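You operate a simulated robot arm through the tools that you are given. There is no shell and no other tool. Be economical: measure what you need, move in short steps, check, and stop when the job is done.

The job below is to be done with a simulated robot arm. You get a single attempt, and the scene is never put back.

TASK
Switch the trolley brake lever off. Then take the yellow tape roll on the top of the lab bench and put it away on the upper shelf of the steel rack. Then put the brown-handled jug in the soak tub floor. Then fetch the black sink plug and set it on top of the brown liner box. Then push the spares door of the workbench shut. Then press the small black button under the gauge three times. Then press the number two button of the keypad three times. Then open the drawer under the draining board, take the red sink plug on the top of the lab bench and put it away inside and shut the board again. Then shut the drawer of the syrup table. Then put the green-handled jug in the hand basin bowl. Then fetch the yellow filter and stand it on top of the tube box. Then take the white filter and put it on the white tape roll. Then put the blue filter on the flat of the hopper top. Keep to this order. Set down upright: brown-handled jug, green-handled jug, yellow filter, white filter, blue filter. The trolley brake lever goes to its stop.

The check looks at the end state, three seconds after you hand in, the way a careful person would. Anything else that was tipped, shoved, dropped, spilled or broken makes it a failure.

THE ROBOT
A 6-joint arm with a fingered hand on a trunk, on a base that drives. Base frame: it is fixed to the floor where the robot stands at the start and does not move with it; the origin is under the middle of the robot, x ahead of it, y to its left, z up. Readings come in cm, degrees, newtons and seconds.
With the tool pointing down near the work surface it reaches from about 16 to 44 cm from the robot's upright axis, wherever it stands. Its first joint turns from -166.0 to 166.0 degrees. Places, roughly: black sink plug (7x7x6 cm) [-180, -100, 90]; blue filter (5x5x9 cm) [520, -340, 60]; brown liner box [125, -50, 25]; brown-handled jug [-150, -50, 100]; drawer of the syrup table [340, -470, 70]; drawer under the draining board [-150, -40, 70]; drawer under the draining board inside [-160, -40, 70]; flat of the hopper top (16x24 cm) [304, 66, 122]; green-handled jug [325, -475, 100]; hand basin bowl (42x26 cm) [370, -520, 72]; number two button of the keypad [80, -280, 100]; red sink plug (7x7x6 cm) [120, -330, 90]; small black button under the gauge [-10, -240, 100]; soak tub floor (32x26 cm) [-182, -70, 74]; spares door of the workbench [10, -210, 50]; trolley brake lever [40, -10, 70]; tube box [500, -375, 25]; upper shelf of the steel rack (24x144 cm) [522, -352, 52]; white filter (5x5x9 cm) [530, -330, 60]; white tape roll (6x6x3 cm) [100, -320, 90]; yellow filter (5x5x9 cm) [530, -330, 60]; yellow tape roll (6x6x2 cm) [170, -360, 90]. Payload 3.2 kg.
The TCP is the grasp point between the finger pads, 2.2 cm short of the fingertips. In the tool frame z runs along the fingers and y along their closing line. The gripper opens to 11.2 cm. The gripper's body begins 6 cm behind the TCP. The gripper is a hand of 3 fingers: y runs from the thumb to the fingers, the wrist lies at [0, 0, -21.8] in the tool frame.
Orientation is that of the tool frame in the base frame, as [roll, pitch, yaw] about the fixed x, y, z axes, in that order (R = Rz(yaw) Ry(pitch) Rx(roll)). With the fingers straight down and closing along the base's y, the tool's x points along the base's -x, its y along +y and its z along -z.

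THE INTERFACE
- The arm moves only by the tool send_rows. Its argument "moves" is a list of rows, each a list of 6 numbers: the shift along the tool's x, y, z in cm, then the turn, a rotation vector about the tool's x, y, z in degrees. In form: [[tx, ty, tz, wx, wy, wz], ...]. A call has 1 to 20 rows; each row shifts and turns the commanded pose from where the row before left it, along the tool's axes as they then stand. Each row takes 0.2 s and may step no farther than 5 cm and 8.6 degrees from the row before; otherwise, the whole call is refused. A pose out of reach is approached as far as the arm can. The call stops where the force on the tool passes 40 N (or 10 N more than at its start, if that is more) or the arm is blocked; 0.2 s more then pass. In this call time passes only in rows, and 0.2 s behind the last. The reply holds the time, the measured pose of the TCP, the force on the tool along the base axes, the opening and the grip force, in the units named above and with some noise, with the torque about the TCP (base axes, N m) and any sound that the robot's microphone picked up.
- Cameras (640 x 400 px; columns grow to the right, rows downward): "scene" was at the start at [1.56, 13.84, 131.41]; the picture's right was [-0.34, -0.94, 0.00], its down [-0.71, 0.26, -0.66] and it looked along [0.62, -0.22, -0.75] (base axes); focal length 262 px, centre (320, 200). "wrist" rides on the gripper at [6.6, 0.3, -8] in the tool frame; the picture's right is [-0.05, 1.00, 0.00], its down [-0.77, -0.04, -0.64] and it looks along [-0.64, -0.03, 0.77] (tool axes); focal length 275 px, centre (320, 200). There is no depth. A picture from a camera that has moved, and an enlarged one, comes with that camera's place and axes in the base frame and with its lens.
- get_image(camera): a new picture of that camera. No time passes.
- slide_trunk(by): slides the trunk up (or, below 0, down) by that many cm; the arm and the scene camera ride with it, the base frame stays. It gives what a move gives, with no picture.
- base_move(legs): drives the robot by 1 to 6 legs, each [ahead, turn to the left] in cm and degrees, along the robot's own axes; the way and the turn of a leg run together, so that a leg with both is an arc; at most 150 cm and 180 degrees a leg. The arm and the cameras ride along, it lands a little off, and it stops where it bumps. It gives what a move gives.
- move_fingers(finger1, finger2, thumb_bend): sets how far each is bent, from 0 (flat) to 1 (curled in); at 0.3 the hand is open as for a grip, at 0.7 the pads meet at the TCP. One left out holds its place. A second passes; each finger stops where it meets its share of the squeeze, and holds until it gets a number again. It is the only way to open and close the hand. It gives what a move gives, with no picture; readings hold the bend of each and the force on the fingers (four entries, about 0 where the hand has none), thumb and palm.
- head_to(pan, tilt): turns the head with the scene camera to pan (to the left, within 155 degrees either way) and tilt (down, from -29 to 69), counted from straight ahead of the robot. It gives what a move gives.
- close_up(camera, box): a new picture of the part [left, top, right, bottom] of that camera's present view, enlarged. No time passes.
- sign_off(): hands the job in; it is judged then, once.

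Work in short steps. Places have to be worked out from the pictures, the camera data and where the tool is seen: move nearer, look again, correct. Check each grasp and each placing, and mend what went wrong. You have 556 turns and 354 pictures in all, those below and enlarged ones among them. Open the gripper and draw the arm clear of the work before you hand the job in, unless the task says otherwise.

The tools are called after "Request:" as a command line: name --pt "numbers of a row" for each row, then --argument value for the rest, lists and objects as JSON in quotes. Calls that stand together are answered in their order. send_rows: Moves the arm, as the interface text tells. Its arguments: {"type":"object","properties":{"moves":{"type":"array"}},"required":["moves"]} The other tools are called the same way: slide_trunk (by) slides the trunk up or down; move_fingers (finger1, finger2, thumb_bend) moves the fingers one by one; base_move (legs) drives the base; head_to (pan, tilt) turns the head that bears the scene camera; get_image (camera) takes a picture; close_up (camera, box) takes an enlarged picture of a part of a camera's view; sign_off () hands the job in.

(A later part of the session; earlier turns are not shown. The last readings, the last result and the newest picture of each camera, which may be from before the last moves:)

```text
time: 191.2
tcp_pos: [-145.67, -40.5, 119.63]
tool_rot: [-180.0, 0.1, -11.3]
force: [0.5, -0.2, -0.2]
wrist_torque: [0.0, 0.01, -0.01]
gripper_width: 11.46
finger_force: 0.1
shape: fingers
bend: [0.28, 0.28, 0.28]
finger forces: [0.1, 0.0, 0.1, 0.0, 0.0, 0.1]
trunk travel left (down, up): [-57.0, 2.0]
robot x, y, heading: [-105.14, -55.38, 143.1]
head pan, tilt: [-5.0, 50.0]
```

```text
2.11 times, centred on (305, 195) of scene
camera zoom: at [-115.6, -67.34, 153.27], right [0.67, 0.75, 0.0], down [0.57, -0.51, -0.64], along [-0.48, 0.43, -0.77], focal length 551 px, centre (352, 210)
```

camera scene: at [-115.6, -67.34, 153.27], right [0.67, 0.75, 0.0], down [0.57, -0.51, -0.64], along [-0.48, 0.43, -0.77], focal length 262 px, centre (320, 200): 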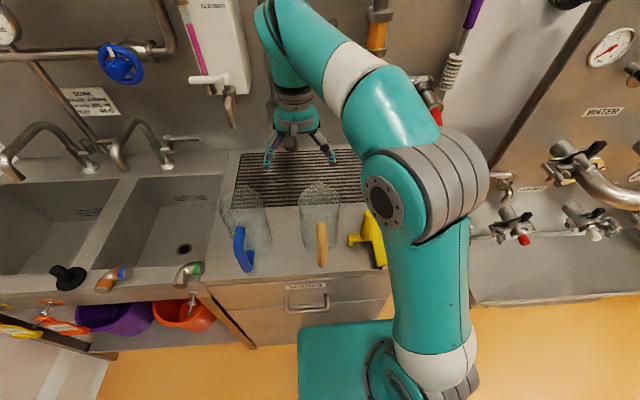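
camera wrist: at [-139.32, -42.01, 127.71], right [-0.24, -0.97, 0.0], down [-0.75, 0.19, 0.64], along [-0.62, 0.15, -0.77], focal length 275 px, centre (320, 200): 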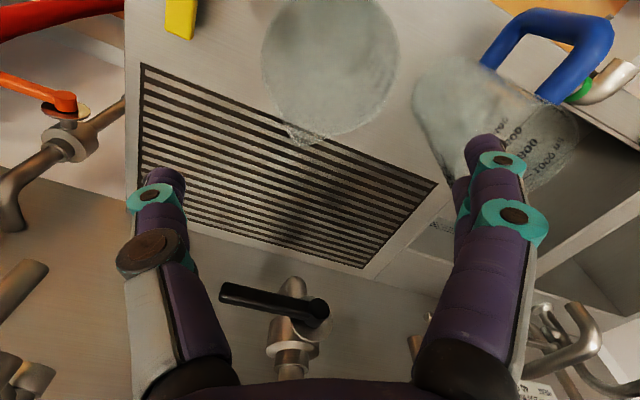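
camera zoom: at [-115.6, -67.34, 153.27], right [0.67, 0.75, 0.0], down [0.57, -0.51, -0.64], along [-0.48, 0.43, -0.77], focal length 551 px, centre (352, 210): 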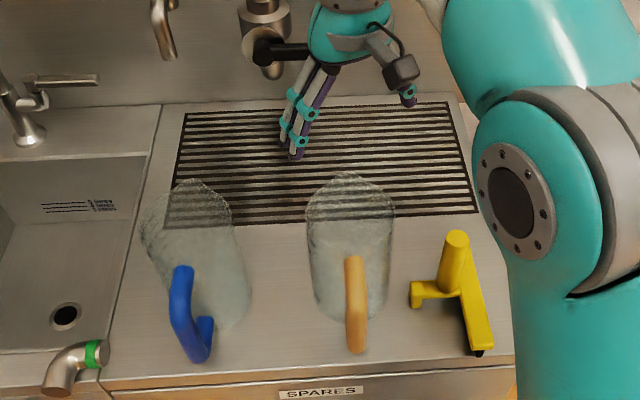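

The rim centre is at [-145.6,-40.7], about 10.3 cm wide, and the hand is centred on it. I'll open the fingers a bit wider, descend to just above the rim, and look.

Request:
move_fingers --finger1 0.2 --finger2 0.2 --thumb_bend 0.2

Request:
send_rows --pt "0 0.2 4 0 0 0" --pt "0 0 4 0 0 0" --pt "0 0 2 0 0 0"

Request:
get_image --camera "wrist"

Request:
close_up --camera "scene" --box '[210, 100, 400, 290]'

```text
time: 192.2
tcp_pos: [-145.72, -40.51, 119.66]
tool_rot: [179.9, 0.1, -11.3]
force: [-0.2, 0.3, 0.7]
wrist_torque: [0.03, -0.01, 0.0]
gripper_width: 12.87
finger_force: 0.0
shape: fingers
bend: [0.2, 0.2, 0.2]
finger forces: [0.0, 0.0, 0.1, 0.1, 0.0, 0.0]
trunk travel left (down, up): [-57.0, 2.0]
robot x, y, heading: [-104.88, -55.68, 143.4]
head pan, tilt: [-5.0, 50.0]
```

```text
time: 193.0
tcp_pos: [-145.96, -40.48, 109.7]
tool_rot: [-179.8, 0.2, -11.4]
force: [0.0, 0.0, 0.4]
wrist_torque: [0.04, 0.01, 0.0]
gripper_width: 12.89
finger_force: 0.1
shape: fingers
bend: [0.2, 0.2, 0.2]
finger forces: [0.0, 0.1, 0.1, 0.1, 0.0, 0.1]
trunk travel left (down, up): [-57.0, 2.0]
robot x, y, heading: [-105.19, -55.45, 143.1]
head pan, tilt: [-5.0, 50.0]
```

```text
291 pictures are left
camera wrist: at [-139.45, -42.08, 117.67], right [-0.24, -0.97, 0.0], down [-0.75, 0.19, 0.64], along [-0.62, 0.16, -0.77], focal length 275 px, centre (320, 200)
```

wrist: 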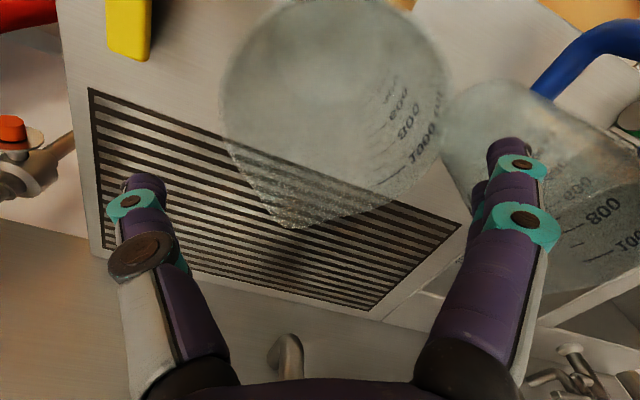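

```text
2.11 times, centred on (305, 195) of scene
camera zoom: at [-115.62, -67.34, 153.27], right [0.67, 0.75, 0.0], down [0.57, -0.51, -0.64], along [-0.48, 0.43, -0.77], focal length 551 px, centre (352, 210)
```

zoom: 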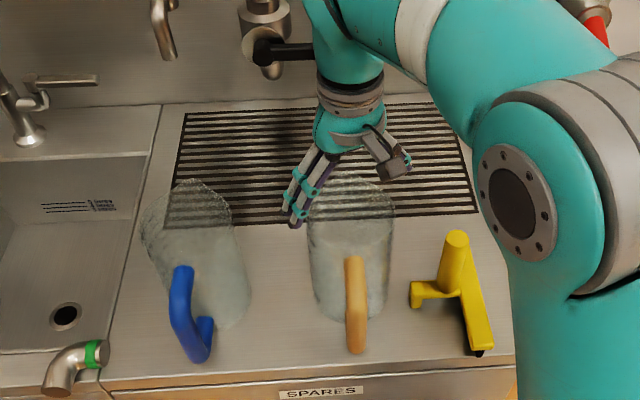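

Combining views, the jug axis is nearer [-144.6,-41.6]. I'll shift 1.5 cm along tool x and 0.8 along y, then look again.

Request:
send_rows --pt "1.5 0.8 0 0 0 0"

Request:
get_image --camera "wrist"

```text
time: 193.4
tcp_pos: [-144.52, -41.65, 109.6]
tool_rot: [-180.0, 0.2, -11.4]
force: [0.8, -0.6, 0.7]
wrist_torque: [0.0, -0.01, 0.0]
gripper_width: 12.89
finger_force: 0.1
shape: fingers
bend: [0.2, 0.2, 0.2]
finger forces: [0.0, 0.0, 0.0, 0.2, 0.1, 0.0]
trunk travel left (down, up): [-57.0, 2.0]
robot x, y, heading: [-104.92, -55.24, 142.9]
head pan, tilt: [-5.0, 50.0]
```

```text
289 pictures are left
camera wrist: at [-138.1, -43.18, 117.61], right [-0.24, -0.97, 0.0], down [-0.75, 0.19, 0.64], along [-0.62, 0.16, -0.77], focal length 275 px, centre (320, 200)
```

wrist: 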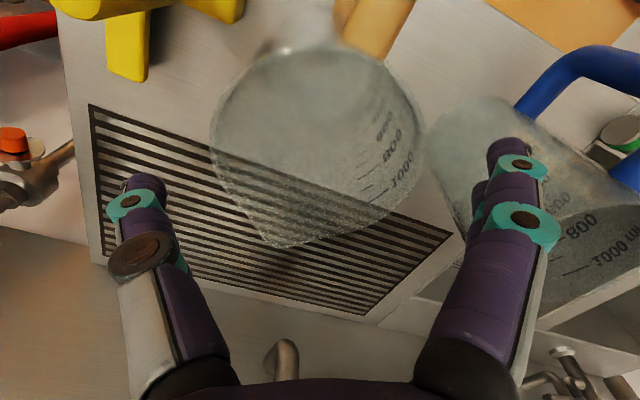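

Centred now, needing about 0.6 cm more toward the handle. I'll descend in small steps with the fingers outside the rim.

Request:
send_rows --pt "0.6 0 1 0 0 0" --pt "0 0 2 0 0 0" --pt "0 0 2 0 0 0" --pt "0 0 1.5 0 0 0"

Request:
get_image --camera "wrist"

Request:
close_up --camera "scene" --box '[210, 100, 400, 290]'

```text
time: 194.4
tcp_pos: [-143.93, -41.73, 103.74]
tool_rot: [-180.0, 0.4, -11.4]
force: [-2.2, 4.7, 24.6]
wrist_torque: [0.65, -0.21, 0.07]
gripper_width: 13.47
finger_force: 10.0
shape: fingers
bend: [0.2, 0.2, 0.2]
finger forces: [1.2, 1.8, 0.0, 0.1, 16.4, 0.0]
trunk travel left (down, up): [-57.0, 2.0]
robot x, y, heading: [-105.19, -55.76, 143.1]
head pan, tilt: [-5.0, 50.0]
```

```text
288 pictures are left
camera wrist: at [-137.4, -43.37, 111.62], right [-0.24, -0.97, 0.0], down [-0.74, 0.19, 0.64], along [-0.62, 0.16, -0.77], focal length 275 px, centre (320, 200)
```

wrist: 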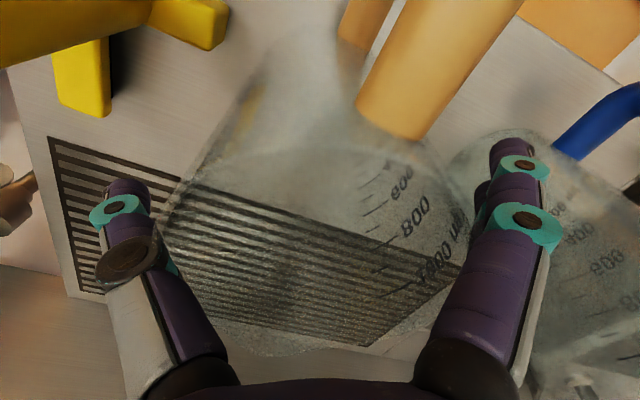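

```text
2.11 times, centred on (305, 195) of scene
camera zoom: at [-115.42, -67.34, 153.34], right [0.67, 0.75, 0.0], down [0.57, -0.51, -0.64], along [-0.48, 0.43, -0.77], focal length 551 px, centre (352, 210)
```

zoom: 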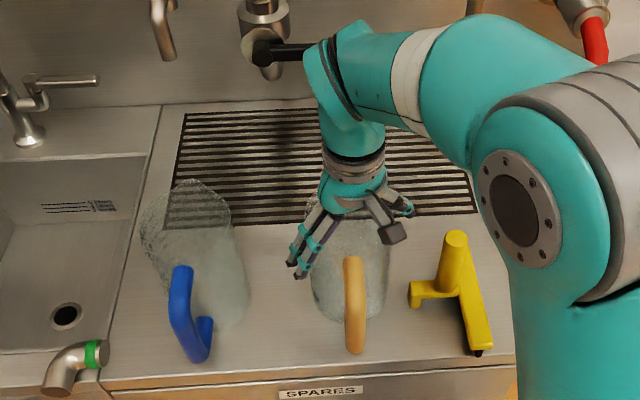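

The spreading finger bases are wedging lightly on the rim, the thumb most of all. I'll ease up 0.8 cm, shift 0.6 cm toward the thumb side, and close on the wall just below the rim.

Request:
send_rows --pt "0 -0.3 -0.8 0 0 0" --pt "0 -0.3 0 0 0 0"

Request:
move_fingers --finger1 0.5 --finger2 0.5 --thumb_bend 0.5

Request:
get_image --camera "wrist"

Request:
close_up --camera "scene" --box '[210, 100, 400, 290]'

```text
time: 195.0
tcp_pos: [-143.68, -41.39, 104.02]
tool_rot: [179.9, 0.0, -11.4]
force: [0.0, -1.3, 2.4]
wrist_torque: [0.0, 0.0, 0.01]
gripper_width: 13.1
finger_force: 2.6
shape: fingers
bend: [0.2, 0.2, 0.2]
finger forces: [1.1, 2.1, 0.1, 0.0, 1.7, 0.1]
trunk travel left (down, up): [-57.0, 2.0]
robot x, y, heading: [-105.31, -55.3, 143.4]
head pan, tilt: [-5.0, 50.0]
```

```text
time: 196.0
tcp_pos: [-143.73, -41.31, 103.91]
tool_rot: [179.9, 0.1, -11.3]
force: [-1.6, -1.2, 1.7]
wrist_torque: [-0.02, 0.01, 0.03]
gripper_width: 9.28
finger_force: 42.5
shape: fingers
bend: [0.47, 0.46, 0.47]
finger forces: [18.7, 23.7, 0.1, 0.1, 43.3, 0.0]
trunk travel left (down, up): [-57.0, 2.0]
robot x, y, heading: [-104.9, -55.57, 143.2]
head pan, tilt: [-5.0, 50.0]
```

```text
286 pictures are left
camera wrist: at [-137.3, -42.81, 112.05], right [-0.24, -0.97, 0.0], down [-0.75, 0.19, 0.64], along [-0.62, 0.16, -0.77], focal length 275 px, centre (320, 200)
```

wrist: 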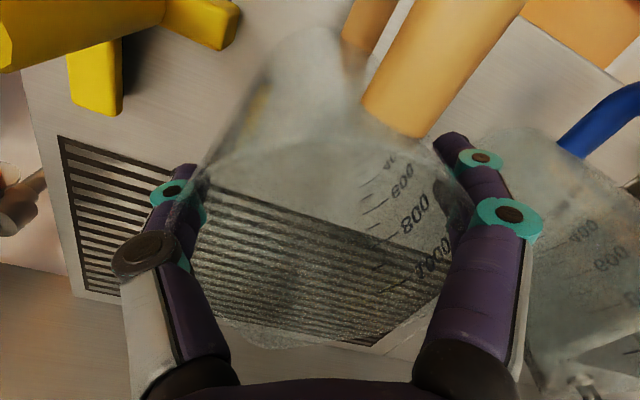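

```text
2.11 times, centred on (305, 195) of scene
camera zoom: at [-115.59, -67.36, 153.27], right [0.67, 0.75, 0.0], down [0.57, -0.51, -0.64], along [-0.48, 0.43, -0.77], focal length 551 px, centre (352, 210)
```

zoom: 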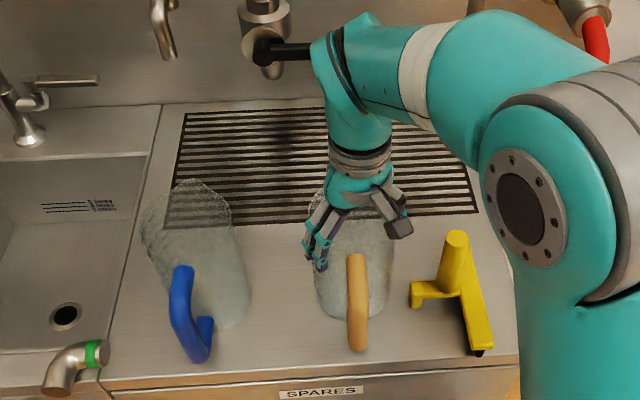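

There's a firm 42 N grip with a 9.3 cm gap. I'll lift 4 cm and check.

Request:
send_rows --pt "0 0 -2 0 0 0" --pt "0 0 -3 0 0 0"

Request:
close_up --camera "scene" --box '[210, 100, 400, 290]'

```text
time: 196.6
tcp_pos: [-144.01, -41.33, 109.22]
tool_rot: [-179.9, 0.0, -11.4]
force: [0.4, -0.1, -2.1]
wrist_torque: [0.01, 0.0, 0.02]
gripper_width: 9.24
finger_force: 42.5
shape: fingers
bend: [0.47, 0.46, 0.47]
finger forces: [19.0, 23.0, 0.0, 0.0, 43.2, 0.1]
trunk travel left (down, up): [-57.0, 2.0]
robot x, y, heading: [-104.71, -55.4, 143.4]
head pan, tilt: [-5.0, 50.0]
```

```text
2.11 times, centred on (305, 195) of scene
camera zoom: at [-115.61, -67.34, 153.26], right [0.67, 0.75, 0.0], down [0.57, -0.51, -0.64], along [-0.48, 0.43, -0.77], focal length 551 px, centre (352, 210)
```

zoom: 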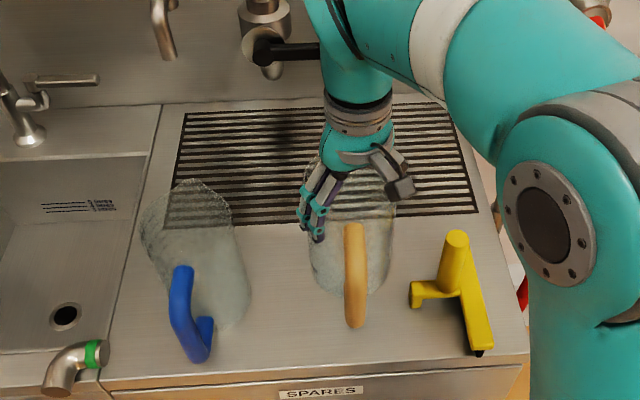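

The jug came up cleanly and is light. I'll raise a bit more and back straight out, away from the blue jug, before repositioning for the soak tub.

Request:
send_rows --pt "0 0 -3 0 0 0" --pt "0 0 -3 0 0 0"

Request:
base_move --legs '[[-60, 0], [0, 45]]'

Request:
get_image --camera "scene"

```text
time: 197.2
tcp_pos: [-143.68, -41.38, 115.07]
tool_rot: [-179.9, 0.1, -11.4]
force: [0.6, -0.2, -1.7]
wrist_torque: [0.0, 0.0, 0.01]
gripper_width: 9.18
finger_force: 42.1
shape: fingers
bend: [0.47, 0.46, 0.47]
finger forces: [19.1, 23.1, 0.0, 0.1, 42.5, 0.1]
trunk travel left (down, up): [-57.0, 2.0]
robot x, y, heading: [-104.83, -55.24, 143.1]
head pan, tilt: [-5.0, 50.0]
```

```text
time: 202.6
tcp_pos: [-94.46, -109.12, 114.93]
tool_rot: [180.0, 0.1, 32.6]
force: [0.1, 0.0, -1.2]
wrist_torque: [-0.03, 0.03, 0.0]
gripper_width: 9.16
finger_force: 41.9
shape: fingers
bend: [0.47, 0.46, 0.47]
finger forces: [18.6, 22.8, 0.0, 0.0, 42.1, 0.0]
trunk travel left (down, up): [-57.0, 2.0]
robot x, y, heading: [-56.76, -92.02, -173.1]
head pan, tilt: [-5.0, 50.0]
```

```text
283 pictures are left
camera scene: at [-56.13, -108.42, 153.27], right [-0.04, 1.0, 0.0], down [0.77, 0.03, -0.64], along [-0.64, -0.02, -0.77], focal length 262 px, centre (320, 200)
```

scene: 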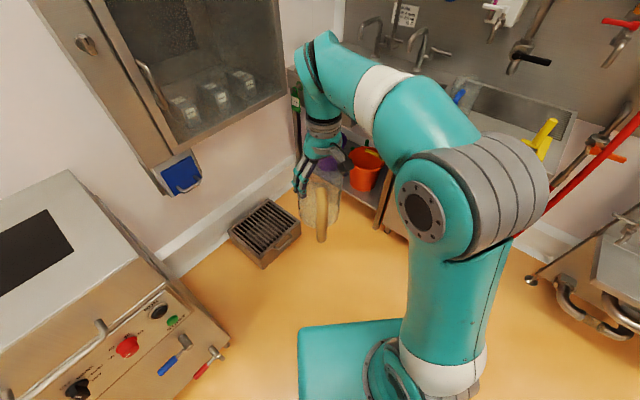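

The way diagonally ahead is free, with the wall cabinet staying left. I'll drive 56 cm and turn back to face the sinks.

Request:
base_move --legs '[[56, 0], [0, -44]]'

Request:
head_to --pan 0 --tilt 50

Request:
get_image --camera "scene"

```text
time: 208.0
tcp_pos: [-151.95, -84.17, 115.02]
tool_rot: [-180.0, -0.1, -13.0]
force: [-0.5, 0.3, -2.5]
wrist_torque: [0.01, -0.02, 0.01]
gripper_width: 9.17
finger_force: 41.4
shape: fingers
bend: [0.47, 0.46, 0.47]
finger forces: [18.1, 22.7, 0.0, 0.0, 41.8, 0.0]
trunk travel left (down, up): [-57.0, 2.0]
robot x, y, heading: [-113.54, -99.1, 141.9]
head pan, tilt: [-5.0, 50.0]
```

```text
time: 208.6
tcp_pos: [-152.02, -84.11, 115.02]
tool_rot: [180.0, 0.1, -12.9]
force: [0.5, 0.1, -1.1]
wrist_torque: [0.0, 0.02, 0.01]
gripper_width: 9.14
finger_force: 41.7
shape: fingers
bend: [0.47, 0.46, 0.47]
finger forces: [18.2, 22.7, 0.1, 0.0, 41.9, 0.0]
trunk travel left (down, up): [-57.0, 2.0]
robot x, y, heading: [-113.4, -99.38, 141.4]
head pan, tilt: [0.0, 50.0]
```

```text
282 pictures are left
camera scene: at [-124.93, -111.35, 153.27], right [0.62, 0.78, 0.0], down [0.6, -0.47, -0.64], along [-0.5, 0.4, -0.77], focal length 262 px, centre (320, 200)
```

scene: 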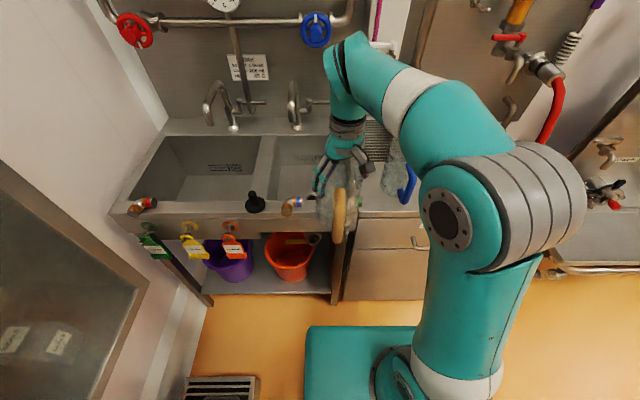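

The soak tub is the right basin: rim from about F -84 to -115 and L -150 to -183, with the floor near z 74. I'll rotate the jug so its handle points sideways, then drive up close.

Request:
send_rows --pt "0 0 0 0 0 8" --pt "0 0 0 0 0 8" --pt "0 0 0 0 0 8" --pt "0 0 0 0 0 8" --pt "0 0 0 0 0 8" --pt "0 0 0 0 0 8" --pt "0 0 0 0 0 8" --pt "0 0 0 0 0 8" --pt "0 0 0 0 0 8"

Request:
base_move --legs '[[22, 1]]'

Request:
get_image --camera "scene"

Request:
get_image --camera "wrist"

```text
time: 210.6
tcp_pos: [-152.06, -84.12, 114.94]
tool_rot: [180.0, 0.1, -85.0]
force: [0.5, -0.2, -1.0]
wrist_torque: [0.01, -0.02, 0.01]
gripper_width: 9.1
finger_force: 40.6
shape: fingers
bend: [0.47, 0.46, 0.47]
finger forces: [17.9, 22.3, 0.0, 0.0, 40.9, 0.0]
trunk travel left (down, up): [-57.0, 2.0]
robot x, y, heading: [-113.6, -99.16, 141.5]
head pan, tilt: [0.0, 50.0]
```

```text
time: 212.3
tcp_pos: [-169.78, -71.15, 114.94]
tool_rot: [180.0, 0.1, -84.1]
force: [-0.4, 0.4, -2.0]
wrist_torque: [-0.01, -0.01, 0.03]
gripper_width: 9.13
finger_force: 40.8
shape: fingers
bend: [0.47, 0.46, 0.47]
finger forces: [17.9, 22.4, 0.0, 0.0, 40.7, 0.0]
trunk travel left (down, up): [-57.0, 2.0]
robot x, y, heading: [-130.98, -86.05, 142.6]
head pan, tilt: [0.0, 50.0]
```

```text
281 pictures are left
camera scene: at [-142.22, -97.94, 153.27], right [0.61, 0.79, 0.0], down [0.61, -0.47, -0.64], along [-0.51, 0.39, -0.77], focal length 262 px, centre (320, 200)
```

scene: 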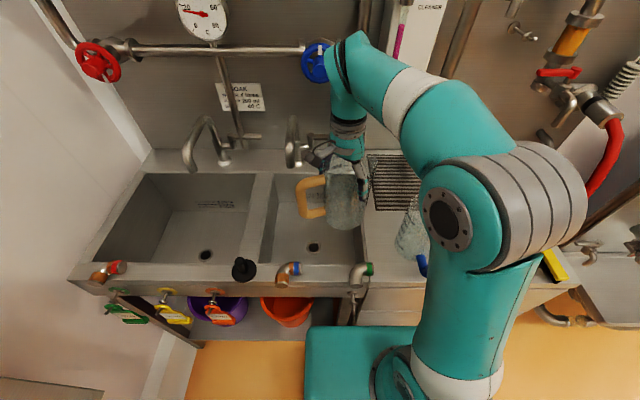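

```text
280 pictures are left
camera wrist: at [-169.29, -77.67, 123.06], right [-1.0, -0.06, 0.0], down [-0.04, 0.77, 0.64], along [-0.04, 0.64, -0.77], focal length 275 px, centre (320, 200)
```

wrist: 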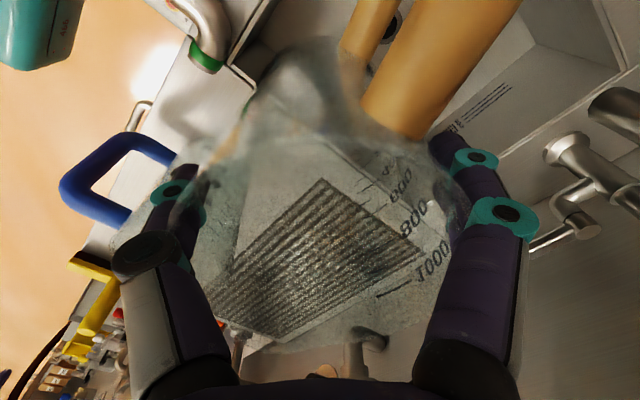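

The jug is over the basin. I'll shift about 3.6 cm left and 1.8 cm in, then lower with the trunk.

Request:
send_rows --pt "0.7 1.9 0 0 0 0" --pt "0.7 1.9 0 0 0 0"

Request:
slide_trunk --by -18

Request:
get_image --camera "scene"

```text
time: 212.9
tcp_pos: [-173.19, -73.02, 115.07]
tool_rot: [-180.0, 0.1, -84.1]
force: [-0.3, -0.1, -1.9]
wrist_torque: [0.01, -0.02, -0.01]
gripper_width: 9.1
finger_force: 39.6
shape: fingers
bend: [0.47, 0.46, 0.47]
finger forces: [17.9, 22.1, 0.0, 0.0, 40.5, 0.1]
trunk travel left (down, up): [-57.0, 2.0]
robot x, y, heading: [-130.64, -86.05, 142.9]
head pan, tilt: [0.0, 50.0]
```

```text
time: 214.9
tcp_pos: [-173.22, -73.03, 97.11]
tool_rot: [180.0, 0.2, -84.1]
force: [0.1, 0.2, -1.8]
wrist_torque: [0.02, 0.03, -0.01]
gripper_width: 9.11
finger_force: 39.9
shape: fingers
bend: [0.47, 0.46, 0.47]
finger forces: [17.8, 22.1, 0.0, 0.1, 40.5, 0.1]
trunk travel left (down, up): [-39.0, 20.0]
robot x, y, heading: [-130.89, -86.36, 142.6]
head pan, tilt: [0.0, 50.0]
```

```text
279 pictures are left
camera scene: at [-142.13, -98.0, 135.27], right [0.61, 0.79, 0.0], down [0.61, -0.47, -0.64], along [-0.51, 0.39, -0.77], focal length 262 px, centre (320, 200)
```

scene: 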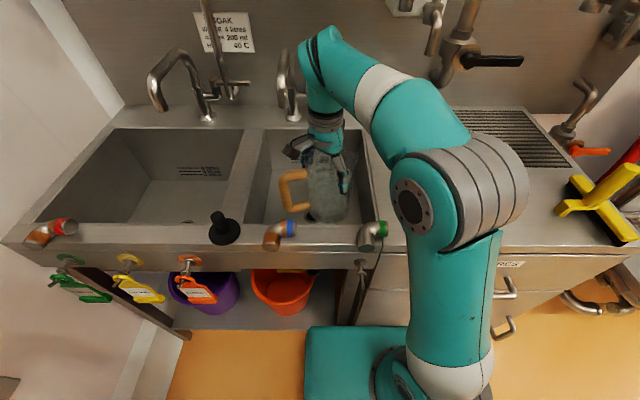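

I can't see the blue jug behind the elbow. I'll check with the wrist camera before lowering more.

Request:
get_image --camera "wrist"

Request:
head_to --pan -40 --tilt 50

Request:
get_image --camera "scene"

```text
278 pictures are left
camera wrist: at [-172.83, -79.59, 105.18], right [-1.0, -0.06, 0.0], down [-0.04, 0.77, 0.64], along [-0.04, 0.64, -0.77], focal length 275 px, centre (320, 200)
```

wrist: 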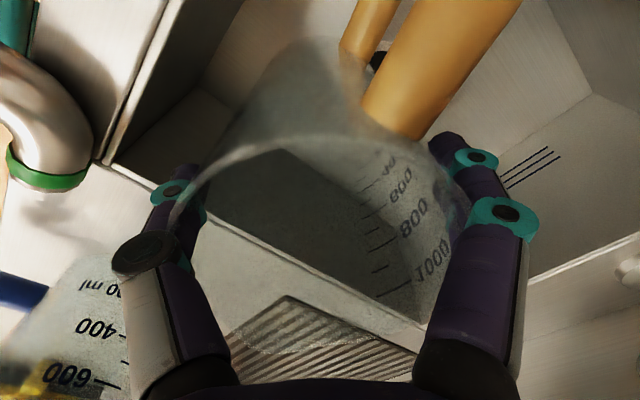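

```text
time: 216.0
tcp_pos: [-173.32, -72.92, 97.18]
tool_rot: [180.0, 0.1, -84.1]
force: [0.1, 0.1, -1.8]
wrist_torque: [0.0, 0.0, 0.01]
gripper_width: 9.11
finger_force: 40.2
shape: fingers
bend: [0.47, 0.46, 0.47]
finger forces: [17.8, 21.9, 0.0, 0.0, 40.4, 0.0]
trunk travel left (down, up): [-39.0, 20.0]
robot x, y, heading: [-131.21, -85.66, 142.7]
head pan, tilt: [-40.0, 50.0]
```

```text
277 pictures are left
camera scene: at [-137.71, -95.17, 135.27], right [0.98, 0.22, 0.0], down [0.17, -0.75, -0.64], along [-0.14, 0.63, -0.77], focal length 262 px, centre (320, 200)
```

scene: 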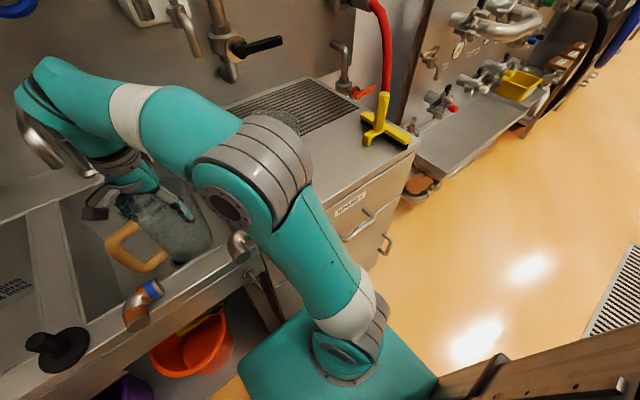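

The elbow is about [-149,-83,117], well clear of the blue jug, which still stands. I'll lower the trunk 6 more, then finish with small arm steps.

Request:
slide_trunk --by -6

Request:
send_rows --pt "0 0 1 0 0 0" --pt "0 0 0.7 0 0 0" --pt "0 0 0.5 0 0 0"

Request:
get_image --camera "scene"

```text
time: 217.0
tcp_pos: [-173.23, -73.1, 91.08]
tool_rot: [179.9, 0.1, -84.0]
force: [0.3, -0.1, -1.0]
wrist_torque: [0.03, -0.02, 0.03]
gripper_width: 9.15
finger_force: 40.2
shape: fingers
bend: [0.47, 0.46, 0.47]
finger forces: [17.8, 21.9, 0.1, 0.0, 40.4, 0.0]
trunk travel left (down, up): [-33.0, 26.0]
robot x, y, heading: [-130.92, -85.89, 142.5]
head pan, tilt: [-40.0, 50.0]
```

```text
time: 217.8
tcp_pos: [-173.23, -73.01, 88.98]
tool_rot: [-180.0, 0.0, -84.1]
force: [-1.0, 0.1, -1.8]
wrist_torque: [0.02, -0.03, -0.02]
gripper_width: 9.14
finger_force: 39.1
shape: fingers
bend: [0.47, 0.46, 0.47]
finger forces: [17.6, 21.7, 0.1, 0.0, 40.0, 0.0]
trunk travel left (down, up): [-33.0, 26.0]
robot x, y, heading: [-130.83, -86.0, 142.7]
head pan, tilt: [-40.0, 50.0]
```

```text
276 pictures are left
camera scene: at [-137.7, -95.17, 129.27], right [0.98, 0.22, 0.0], down [0.17, -0.75, -0.64], along [-0.14, 0.63, -0.77], focal length 262 px, centre (320, 200)
```

scene: 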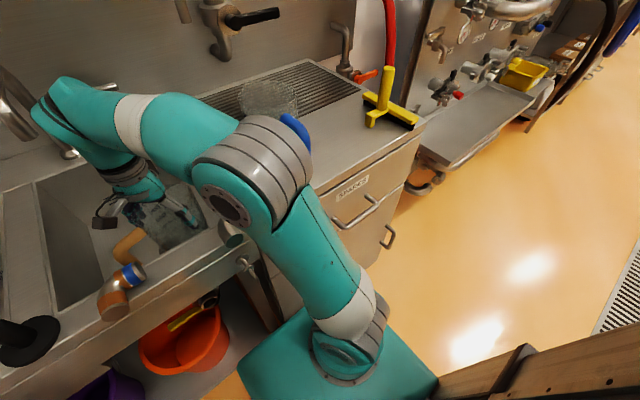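

Still hanging free, and the blue jug stands undisturbed. I'll step down in half-centimetres until contact.

Request:
send_rows --pt "0 0 0.5 0 0 0" --pt "0 0 0.5 0 0 0" --pt "0 0 0.4 0 0 0"

```text
time: 218.7
tcp_pos: [-173.28, -72.81, 87.96]
tool_rot: [179.2, 0.4, -84.2]
force: [1.7, 5.2, 24.6]
wrist_torque: [-0.13, -0.37, 0.11]
gripper_width: 8.99
finger_force: 39.8
shape: fingers
bend: [0.48, 0.47, 0.49]
finger forces: [16.6, 20.8, 0.0, 0.0, 42.5, 0.0]
trunk travel left (down, up): [-33.0, 26.0]
robot x, y, heading: [-130.89, -85.8, 142.1]
head pan, tilt: [-40.0, 50.0]
stopped in row 3: the force on the tool passed its limit at 42 N (the readings are from after the stop); the commanded pose is now the measured one
```

The jug is on the floor. I'll ease up, open, and check it.

Request:
send_rows --pt "0 0 -0.4 0 0 0"

Request:
move_fingers --finger1 0.3 --finger2 0.3 --thumb_bend 0.3

Request:
get_image --camera "wrist"

```text
time: 219.1
tcp_pos: [-173.2, -72.72, 88.12]
tool_rot: [179.6, 0.2, -84.1]
force: [1.7, 0.1, -0.2]
wrist_torque: [-0.01, -0.05, 0.02]
gripper_width: 8.99
finger_force: 38.0
shape: fingers
bend: [0.48, 0.47, 0.48]
finger forces: [17.2, 20.8, 0.0, 0.0, 38.6, 0.1]
trunk travel left (down, up): [-33.0, 26.0]
robot x, y, heading: [-131.16, -86.39, 142.7]
head pan, tilt: [-40.0, 50.0]
```

```text
time: 220.1
tcp_pos: [-173.36, -72.85, 88.28]
tool_rot: [179.4, 0.3, -84.0]
force: [-0.3, 0.3, 0.9]
wrist_torque: [-0.01, -0.13, 0.05]
gripper_width: 11.49
finger_force: 5.2
shape: fingers
bend: [0.3, 0.29, 0.3]
finger forces: [1.0, 3.1, 0.0, 0.0, 5.4, 0.0]
trunk travel left (down, up): [-33.0, 26.0]
robot x, y, heading: [-130.71, -85.65, 142.6]
head pan, tilt: [-40.0, 50.0]
```

```text
275 pictures are left
camera wrist: at [-172.91, -79.38, 96.24], right [-1.0, -0.06, 0.01], down [-0.04, 0.77, 0.64], along [-0.04, 0.64, -0.77], focal length 275 px, centre (320, 200)
```

wrist: 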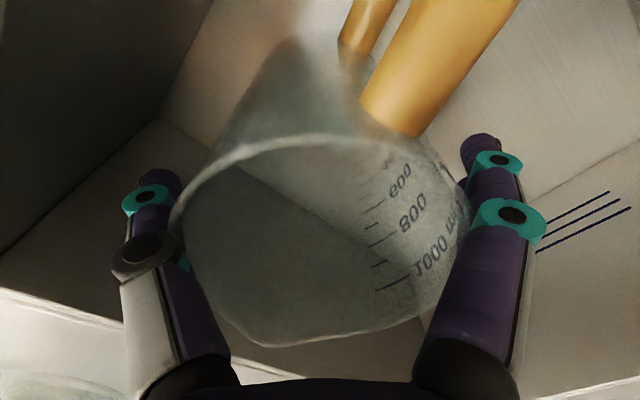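

Slight contact remains at the finger bases, so I'll open more and rise straight up slowly.

Request:
move_fingers --finger1 0.18 --finger2 0.18 --thumb_bend 0.18

Request:
send_rows --pt "0 0 -1 0 0 0" --pt "0 0 -2 0 0 0" --pt "0 0 -3 0 0 0" --pt "0 0 -3 0 0 0" --pt "0 0 -3 0 0 0"

Request:
get_image --camera "wrist"

```text
time: 221.1
tcp_pos: [-173.39, -72.85, 88.26]
tool_rot: [179.4, 0.4, -84.1]
force: [0.3, -0.1, 0.6]
wrist_torque: [0.01, -0.01, -0.01]
gripper_width: 13.21
finger_force: 0.4
shape: fingers
bend: [0.18, 0.18, 0.18]
finger forces: [0.0, 0.0, 0.0, 0.1, 0.1, 0.0]
trunk travel left (down, up): [-33.0, 26.0]
robot x, y, heading: [-130.93, -85.65, 142.4]
head pan, tilt: [-40.0, 50.0]
```

```text
time: 222.3
tcp_pos: [-173.63, -73.01, 100.17]
tool_rot: [179.6, 0.3, -84.0]
force: [-0.3, 0.2, -0.2]
wrist_torque: [-0.03, -0.04, -0.01]
gripper_width: 13.22
finger_force: 0.0
shape: fingers
bend: [0.18, 0.18, 0.18]
finger forces: [0.1, 0.1, 0.0, 0.0, 0.0, 0.0]
trunk travel left (down, up): [-33.0, 26.0]
robot x, y, heading: [-130.77, -85.58, 142.4]
head pan, tilt: [-40.0, 50.0]
```

```text
274 pictures are left
camera wrist: at [-173.04, -79.6, 108.24], right [-1.0, -0.06, 0.01], down [-0.04, 0.77, 0.64], along [-0.04, 0.64, -0.77], focal length 275 px, centre (320, 200)
```

wrist: 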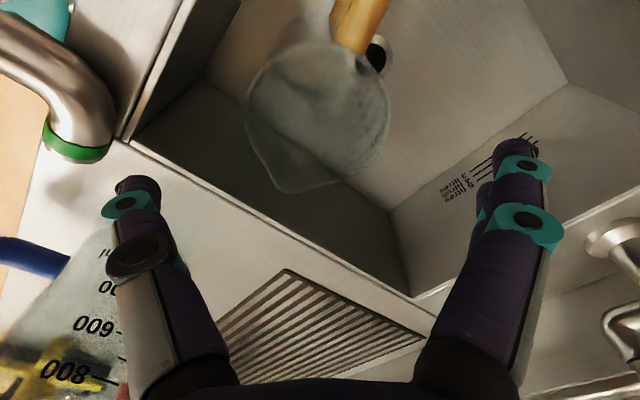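

The jug stands upright in the tub. Next is the black plug on the front rim, near [-176,-97,91]. I'll raise, back out, and shift the base left by about 18 cm to reach it.

Request:
slide_trunk --by 20

Request:
base_move --legs '[[-30, 0]]'

Request:
send_rows --pt "-3 -4 0 0 0 0" --pt "-3 -4 0 0 0 0" --pt "-3 -4 0 0 0 0" --pt "-3 -4 0 0 0 0"

Request:
base_move --legs '[[0, 40], [28, 0], [0, -40]]'

Request:
head_to --pan 10 --tilt 55

Request:
get_image --camera "scene"

```text
time: 224.4
tcp_pos: [-173.44, -73.04, 120.13]
tool_rot: [179.5, 0.3, -84.1]
force: [0.1, -0.8, -1.1]
wrist_torque: [0.05, 0.03, -0.02]
gripper_width: 13.21
finger_force: 0.1
shape: fingers
bend: [0.18, 0.18, 0.18]
finger forces: [0.1, 0.0, 0.0, 0.1, 0.0, 0.1]
trunk travel left (down, up): [-53.0, 6.0]
robot x, y, heading: [-130.83, -85.85, 142.4]
head pan, tilt: [-40.0, 50.0]
```

```text
time: 226.5
tcp_pos: [-149.34, -91.24, 120.23]
tool_rot: [179.6, 0.3, -84.6]
force: [1.1, -0.4, 0.0]
wrist_torque: [-0.01, 0.01, -0.02]
gripper_width: 13.21
finger_force: 0.0
shape: fingers
bend: [0.18, 0.18, 0.18]
finger forces: [0.0, 0.0, 0.0, 0.0, 0.0, 0.0]
trunk travel left (down, up): [-53.0, 6.0]
robot x, y, heading: [-107.02, -104.47, 141.8]
head pan, tilt: [-40.0, 50.0]
```

```text
time: 227.5
tcp_pos: [-134.44, -77.57, 120.03]
tool_rot: [179.6, 0.2, -84.6]
force: [-0.2, -0.2, -0.9]
wrist_torque: [0.01, 0.02, 0.02]
gripper_width: 13.24
finger_force: 0.1
shape: fingers
bend: [0.18, 0.18, 0.18]
finger forces: [0.0, 0.0, 0.0, 0.0, 0.0, 0.0]
trunk travel left (down, up): [-53.0, 6.0]
robot x, y, heading: [-106.92, -104.26, 142.0]
head pan, tilt: [-40.0, 50.0]
```

```text
time: 230.9
tcp_pos: [-159.63, -103.45, 120.24]
tool_rot: [179.5, 0.2, -40.6]
force: [-0.4, 0.1, -0.2]
wrist_torque: [-0.03, -0.06, 0.01]
gripper_width: 13.25
finger_force: 0.0
shape: fingers
bend: [0.18, 0.18, 0.18]
finger forces: [0.0, 0.0, 0.0, 0.0, 0.1, 0.0]
trunk travel left (down, up): [-53.0, 6.0]
robot x, y, heading: [-121.4, -101.93, -171.7]
head pan, tilt: [-40.0, 50.0]
stopped in leg 2: the robot was blocked; the commanded pose is now the measured one
```

```text
time: 232.1
tcp_pos: [-159.61, -103.41, 120.26]
tool_rot: [179.5, 0.2, -40.7]
force: [-0.4, 0.4, 0.2]
wrist_torque: [0.03, -0.03, 0.01]
gripper_width: 13.25
finger_force: 0.2
shape: fingers
bend: [0.18, 0.18, 0.18]
finger forces: [0.0, 0.1, 0.0, 0.0, 0.1, 0.0]
trunk travel left (down, up): [-53.0, 6.0]
robot x, y, heading: [-121.31, -101.99, -171.5]
head pan, tilt: [10.0, 55.0]
```

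```text
273 pictures are left
camera scene: at [-119.66, -119.9, 148.62], right [-0.31, 0.95, 0.0], down [0.78, 0.26, -0.57], along [-0.54, -0.18, -0.82], focal length 262 px, centre (320, 200)
```

scene: 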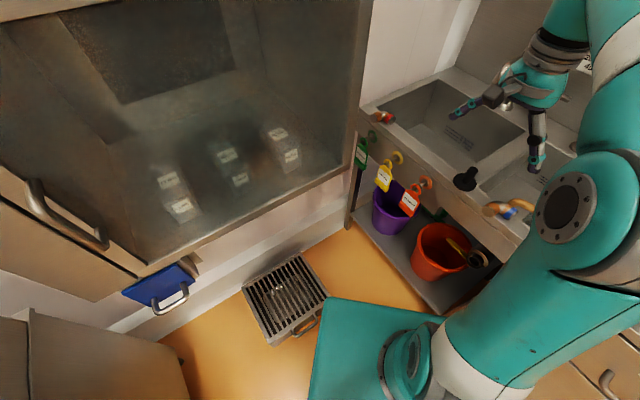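

My base corner met the floor grate box, so that route is too tight. I'll back off a few centimetres, turn back toward the sink, and go in nearly straight instead.

Request:
base_move --legs '[[-3, 0], [0, -34], [16, 0]]'

Request:
get_image --camera "scene"

```text
time: 235.5
tcp_pos: [-165.48, -74.81, 120.12]
tool_rot: [179.5, 0.3, -74.2]
force: [-0.1, 0.8, 0.0]
wrist_torque: [0.03, 0.03, 0.0]
gripper_width: 13.21
finger_force: 0.2
shape: fingers
bend: [0.18, 0.18, 0.18]
finger forces: [0.0, 0.0, 0.2, 0.0, 0.1, 0.0]
trunk travel left (down, up): [-53.0, 6.0]
robot x, y, heading: [-132.8, -94.77, 154.6]
head pan, tilt: [10.0, 55.0]
```

```text
272 pictures are left
camera scene: at [-141.26, -110.49, 148.62], right [0.26, 0.96, 0.0], down [0.79, -0.22, -0.57], along [-0.55, 0.15, -0.82], focal length 262 px, centre (320, 200)
```

scene: 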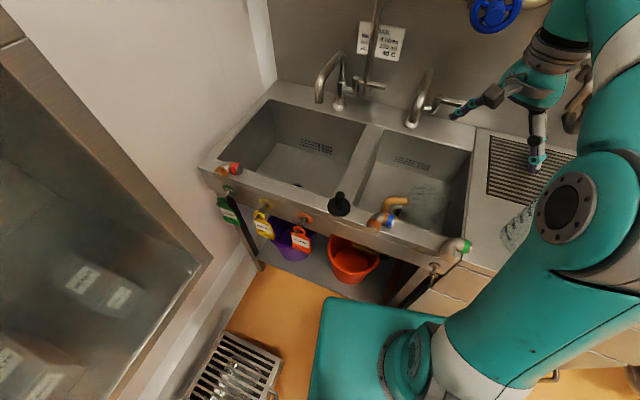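

The jug and the others are fine. The plug's stem is at about [-175.6,-96.3], z 91–97. I'll pre-shape the hand and move above it.

Request:
move_fingers --finger1 0.48 --finger2 0.48 --thumb_bend 0.48

Request:
send_rows --pt "3.6 3.1 0 0 0 0" --pt "3.6 3.1 0 0 0 0" --pt "3.6 3.1 0 0 0 0" --pt "3.6 3.1 0 0 0 0" --pt "3.5 3.1 0 0 0 0" --pt "0 0 4 0 0 0" --pt "0 0 4 0 0 0"

Request:
get_image --camera "wrist"

Request:
get_image --camera "scene"

```text
time: 236.5
tcp_pos: [-165.42, -74.94, 120.3]
tool_rot: [179.5, 0.2, -74.2]
force: [-0.1, 1.1, -0.3]
wrist_torque: [0.0, 0.0, -0.01]
gripper_width: 6.13
finger_force: 0.0
shape: fingers
bend: [0.48, 0.48, 0.48]
finger forces: [0.0, 0.0, 0.0, 0.1, 0.0, 0.0]
trunk travel left (down, up): [-53.0, 6.0]
robot x, y, heading: [-132.93, -94.72, 154.8]
head pan, tilt: [10.0, 55.0]
```

```text
time: 238.1
tcp_pos: [-175.66, -96.26, 111.89]
tool_rot: [179.4, 0.3, -74.2]
force: [0.2, -0.5, 0.1]
wrist_torque: [0.02, -0.01, -0.03]
gripper_width: 6.1
finger_force: 0.0
shape: fingers
bend: [0.48, 0.48, 0.48]
finger forces: [0.0, 0.1, 0.1, 0.1, 0.0, 0.0]
trunk travel left (down, up): [-53.0, 6.0]
robot x, y, heading: [-132.84, -94.94, 154.8]
head pan, tilt: [10.0, 55.0]
```

```text
271 pictures are left
camera wrist: at [-174.05, -102.76, 119.93], right [-0.97, -0.23, 0.01], down [-0.17, 0.75, 0.64], along [-0.15, 0.62, -0.77], focal length 275 px, centre (320, 200)
```

wrist: 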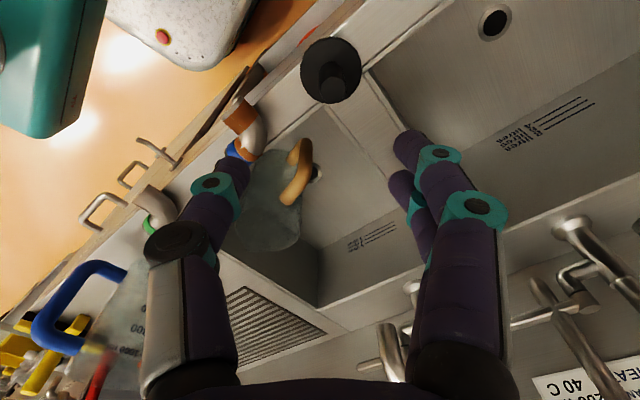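

```text
270 pictures are left
camera scene: at [-141.17, -110.54, 148.62], right [0.26, 0.96, 0.0], down [0.79, -0.21, -0.57], along [-0.55, 0.15, -0.82], focal length 262 px, centre (320, 200)
```

scene: 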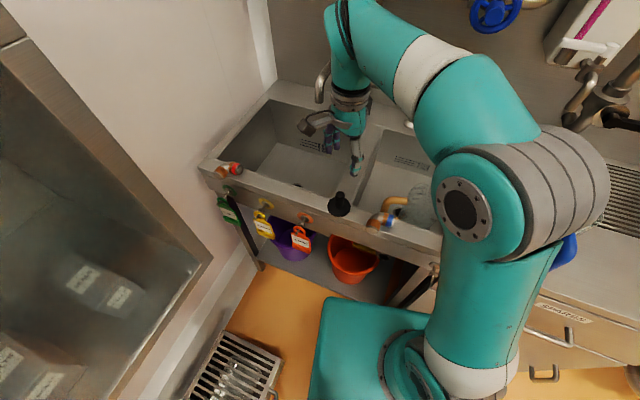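

The plug is at about [-177.1,-95.6]. I'll correct and descend to just above the stem.

Request:
send_rows --pt "-1.0 1.2 0 0 0 0" --pt "0 0 4 0 0 0" --pt "0 0 4 0 0 0" --pt "0 0 3 0 0 0"

Request:
get_image --camera "wrist"

Request:
close_up --camera "scene" --box '[270, 120, 410, 240]'

```text
time: 239.1
tcp_pos: [-176.96, -95.36, 101.23]
tool_rot: [179.3, 0.3, -74.2]
force: [1.1, 0.9, -1.1]
wrist_torque: [0.04, 0.01, -0.01]
gripper_width: 6.1
finger_force: 0.1
shape: fingers
bend: [0.48, 0.48, 0.48]
finger forces: [0.0, 0.0, 0.0, 0.1, 0.0, 0.1]
trunk travel left (down, up): [-53.0, 6.0]
robot x, y, heading: [-132.75, -94.64, 154.8]
head pan, tilt: [10.0, 55.0]
```

```text
269 pictures are left
camera wrist: at [-175.43, -101.86, 109.21], right [-0.97, -0.23, 0.01], down [-0.17, 0.75, 0.64], along [-0.15, 0.62, -0.77], focal length 275 px, centre (320, 200)
```

wrist: 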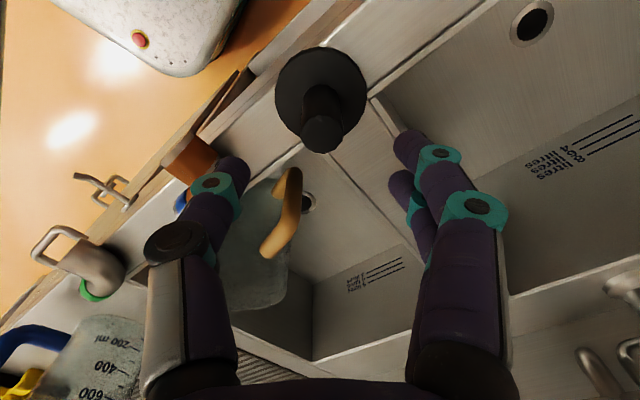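

```text
3.33 times, centred on (340, 180) of scene
camera zoom: at [-141.19, -110.55, 148.62], right [0.26, 0.96, 0.0], down [0.79, -0.21, -0.57], along [-0.55, 0.15, -0.82], focal length 873 px, centre (253, 267)
```

zoom: 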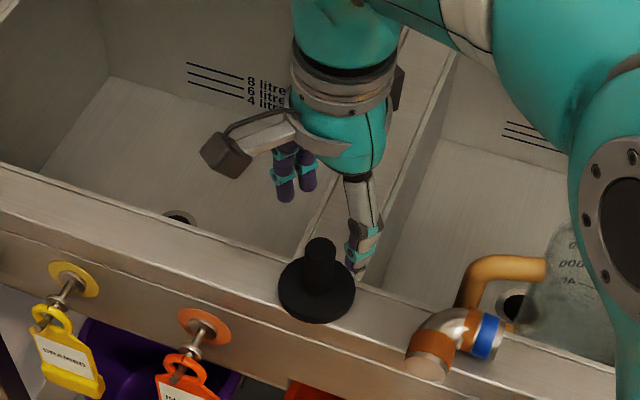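

Centred on the stem. I'll descend to TCP z≈94.

Request:
send_rows --pt "0 0 4 0 0 0" --pt "0 0 2 0 0 0" --pt "0 0 1.2 0 0 0"

Request:
move_fingers --finger1 0.75 --finger2 0.75 --thumb_bend 0.75

Request:
get_image --camera "wrist"

```text
time: 239.9
tcp_pos: [-177.13, -95.59, 93.97]
tool_rot: [179.5, 0.3, -74.2]
force: [0.0, -0.2, -0.5]
wrist_torque: [0.0, 0.01, 0.01]
gripper_width: 6.09
finger_force: 0.0
shape: fingers
bend: [0.48, 0.48, 0.48]
finger forces: [0.0, 0.1, 0.0, 0.0, 0.0, 0.0]
trunk travel left (down, up): [-53.0, 6.0]
robot x, y, heading: [-132.92, -94.41, 154.8]
head pan, tilt: [10.0, 55.0]
```

```text
time: 240.9
tcp_pos: [-177.2, -95.59, 94.04]
tool_rot: [179.5, 0.3, -74.2]
force: [0.0, -0.6, -0.5]
wrist_torque: [0.0, 0.02, 0.01]
gripper_width: 1.47
finger_force: 13.6
shape: fingers
bend: [0.71, 0.71, 0.67]
finger forces: [6.2, 7.9, 0.1, 0.0, 13.2, 0.0]
trunk travel left (down, up): [-53.0, 6.0]
robot x, y, heading: [-132.65, -94.74, 154.6]
head pan, tilt: [10.0, 55.0]
```

```text
267 pictures are left
camera wrist: at [-175.53, -102.0, 102.11], right [-0.97, -0.23, 0.01], down [-0.17, 0.75, 0.64], along [-0.15, 0.62, -0.77], focal length 275 px, centre (320, 200)
```

wrist: 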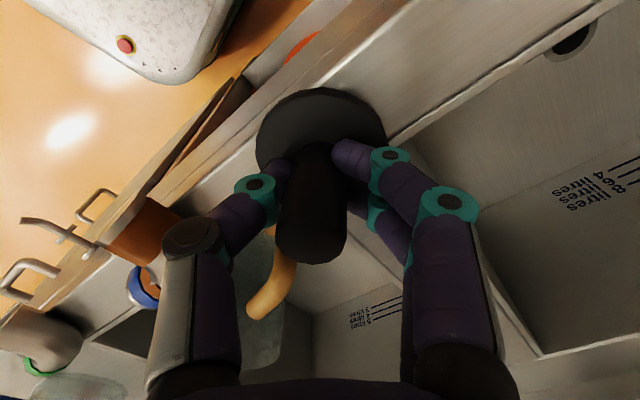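

Gripped with 13.6 N. I'll lift and verify.

Request:
send_rows --pt "0 0 -3 0 0 0" --pt "0 0 -4 0 0 0" --pt "0 0 -5 0 0 0" --pt "0 0 -5 0 0 0"

Request:
get_image --camera "wrist"

```text
time: 241.9
tcp_pos: [-176.66, -95.43, 111.07]
tool_rot: [179.4, 0.3, -74.1]
force: [0.1, -0.6, -0.6]
wrist_torque: [-0.02, 0.03, -0.02]
gripper_width: 1.49
finger_force: 14.0
shape: fingers
bend: [0.72, 0.71, 0.67]
finger forces: [6.8, 7.9, 0.0, 0.0, 13.0, 0.0]
trunk travel left (down, up): [-53.0, 6.0]
robot x, y, heading: [-132.77, -94.81, 155.0]
head pan, tilt: [10.0, 55.0]
```

```text
266 pictures are left
camera wrist: at [-175.19, -101.86, 119.09], right [-0.97, -0.23, 0.01], down [-0.17, 0.75, 0.64], along [-0.15, 0.62, -0.77], focal length 275 px, centre (320, 200)
```

wrist: 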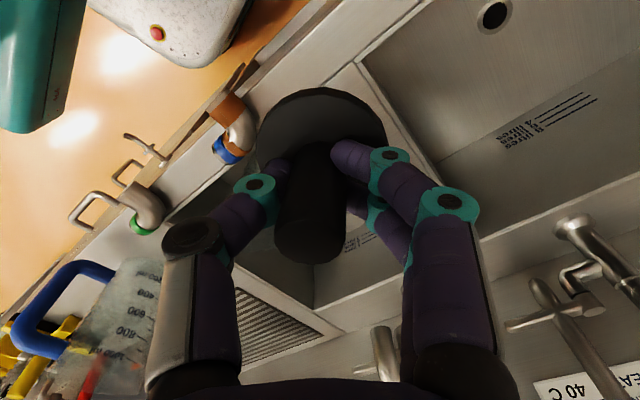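

The plug is held. I'll back out, turn around, and head toward the tables near the trolley to find the brown liner box.

Request:
base_move --legs '[[-32, 0], [0, -150], [85, 0]]'

Request:
head_to --pan 15 --tilt 30

Request:
get_image --camera "scene"

```text
time: 254.3
tcp_pos: [17.57, -70.53, 111.01]
tool_rot: [179.5, 0.3, 140.0]
force: [0.2, -0.2, -1.5]
wrist_torque: [-0.03, 0.02, 0.0]
gripper_width: 1.42
finger_force: 13.1
shape: fingers
bend: [0.72, 0.72, 0.67]
finger forces: [6.6, 7.9, 0.0, 0.1, 12.3, 0.1]
trunk travel left (down, up): [-53.0, 6.0]
robot x, y, heading: [-18.63, -96.26, 8.9]
head pan, tilt: [10.0, 55.0]
```

```text
time: 255.2
tcp_pos: [17.53, -70.41, 110.98]
tool_rot: [179.4, 0.2, 140.0]
force: [-0.1, 0.5, -0.3]
wrist_torque: [0.0, -0.02, 0.01]
gripper_width: 1.43
finger_force: 13.8
shape: fingers
bend: [0.72, 0.72, 0.67]
finger forces: [6.5, 7.9, 0.0, 0.0, 12.2, 0.1]
trunk travel left (down, up): [-53.0, 6.0]
robot x, y, heading: [-18.28, -95.96, 8.9]
head pan, tilt: [15.0, 30.0]
```

```text
265 pictures are left
camera scene: at [-18.44, -76.83, 152.21], right [0.41, -0.91, 0.0], down [-0.46, -0.2, -0.87], along [0.79, 0.35, -0.5], focal length 262 px, centre (320, 200)
```

scene: 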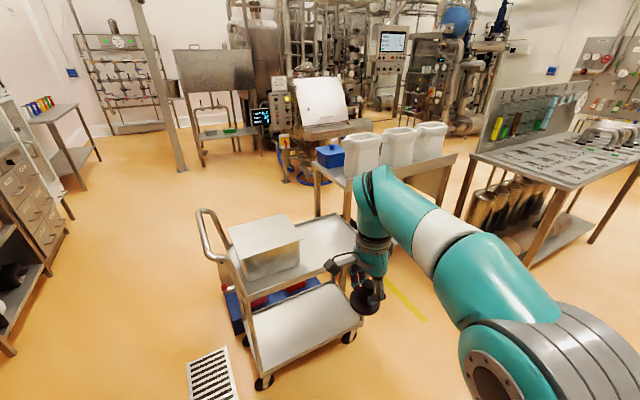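

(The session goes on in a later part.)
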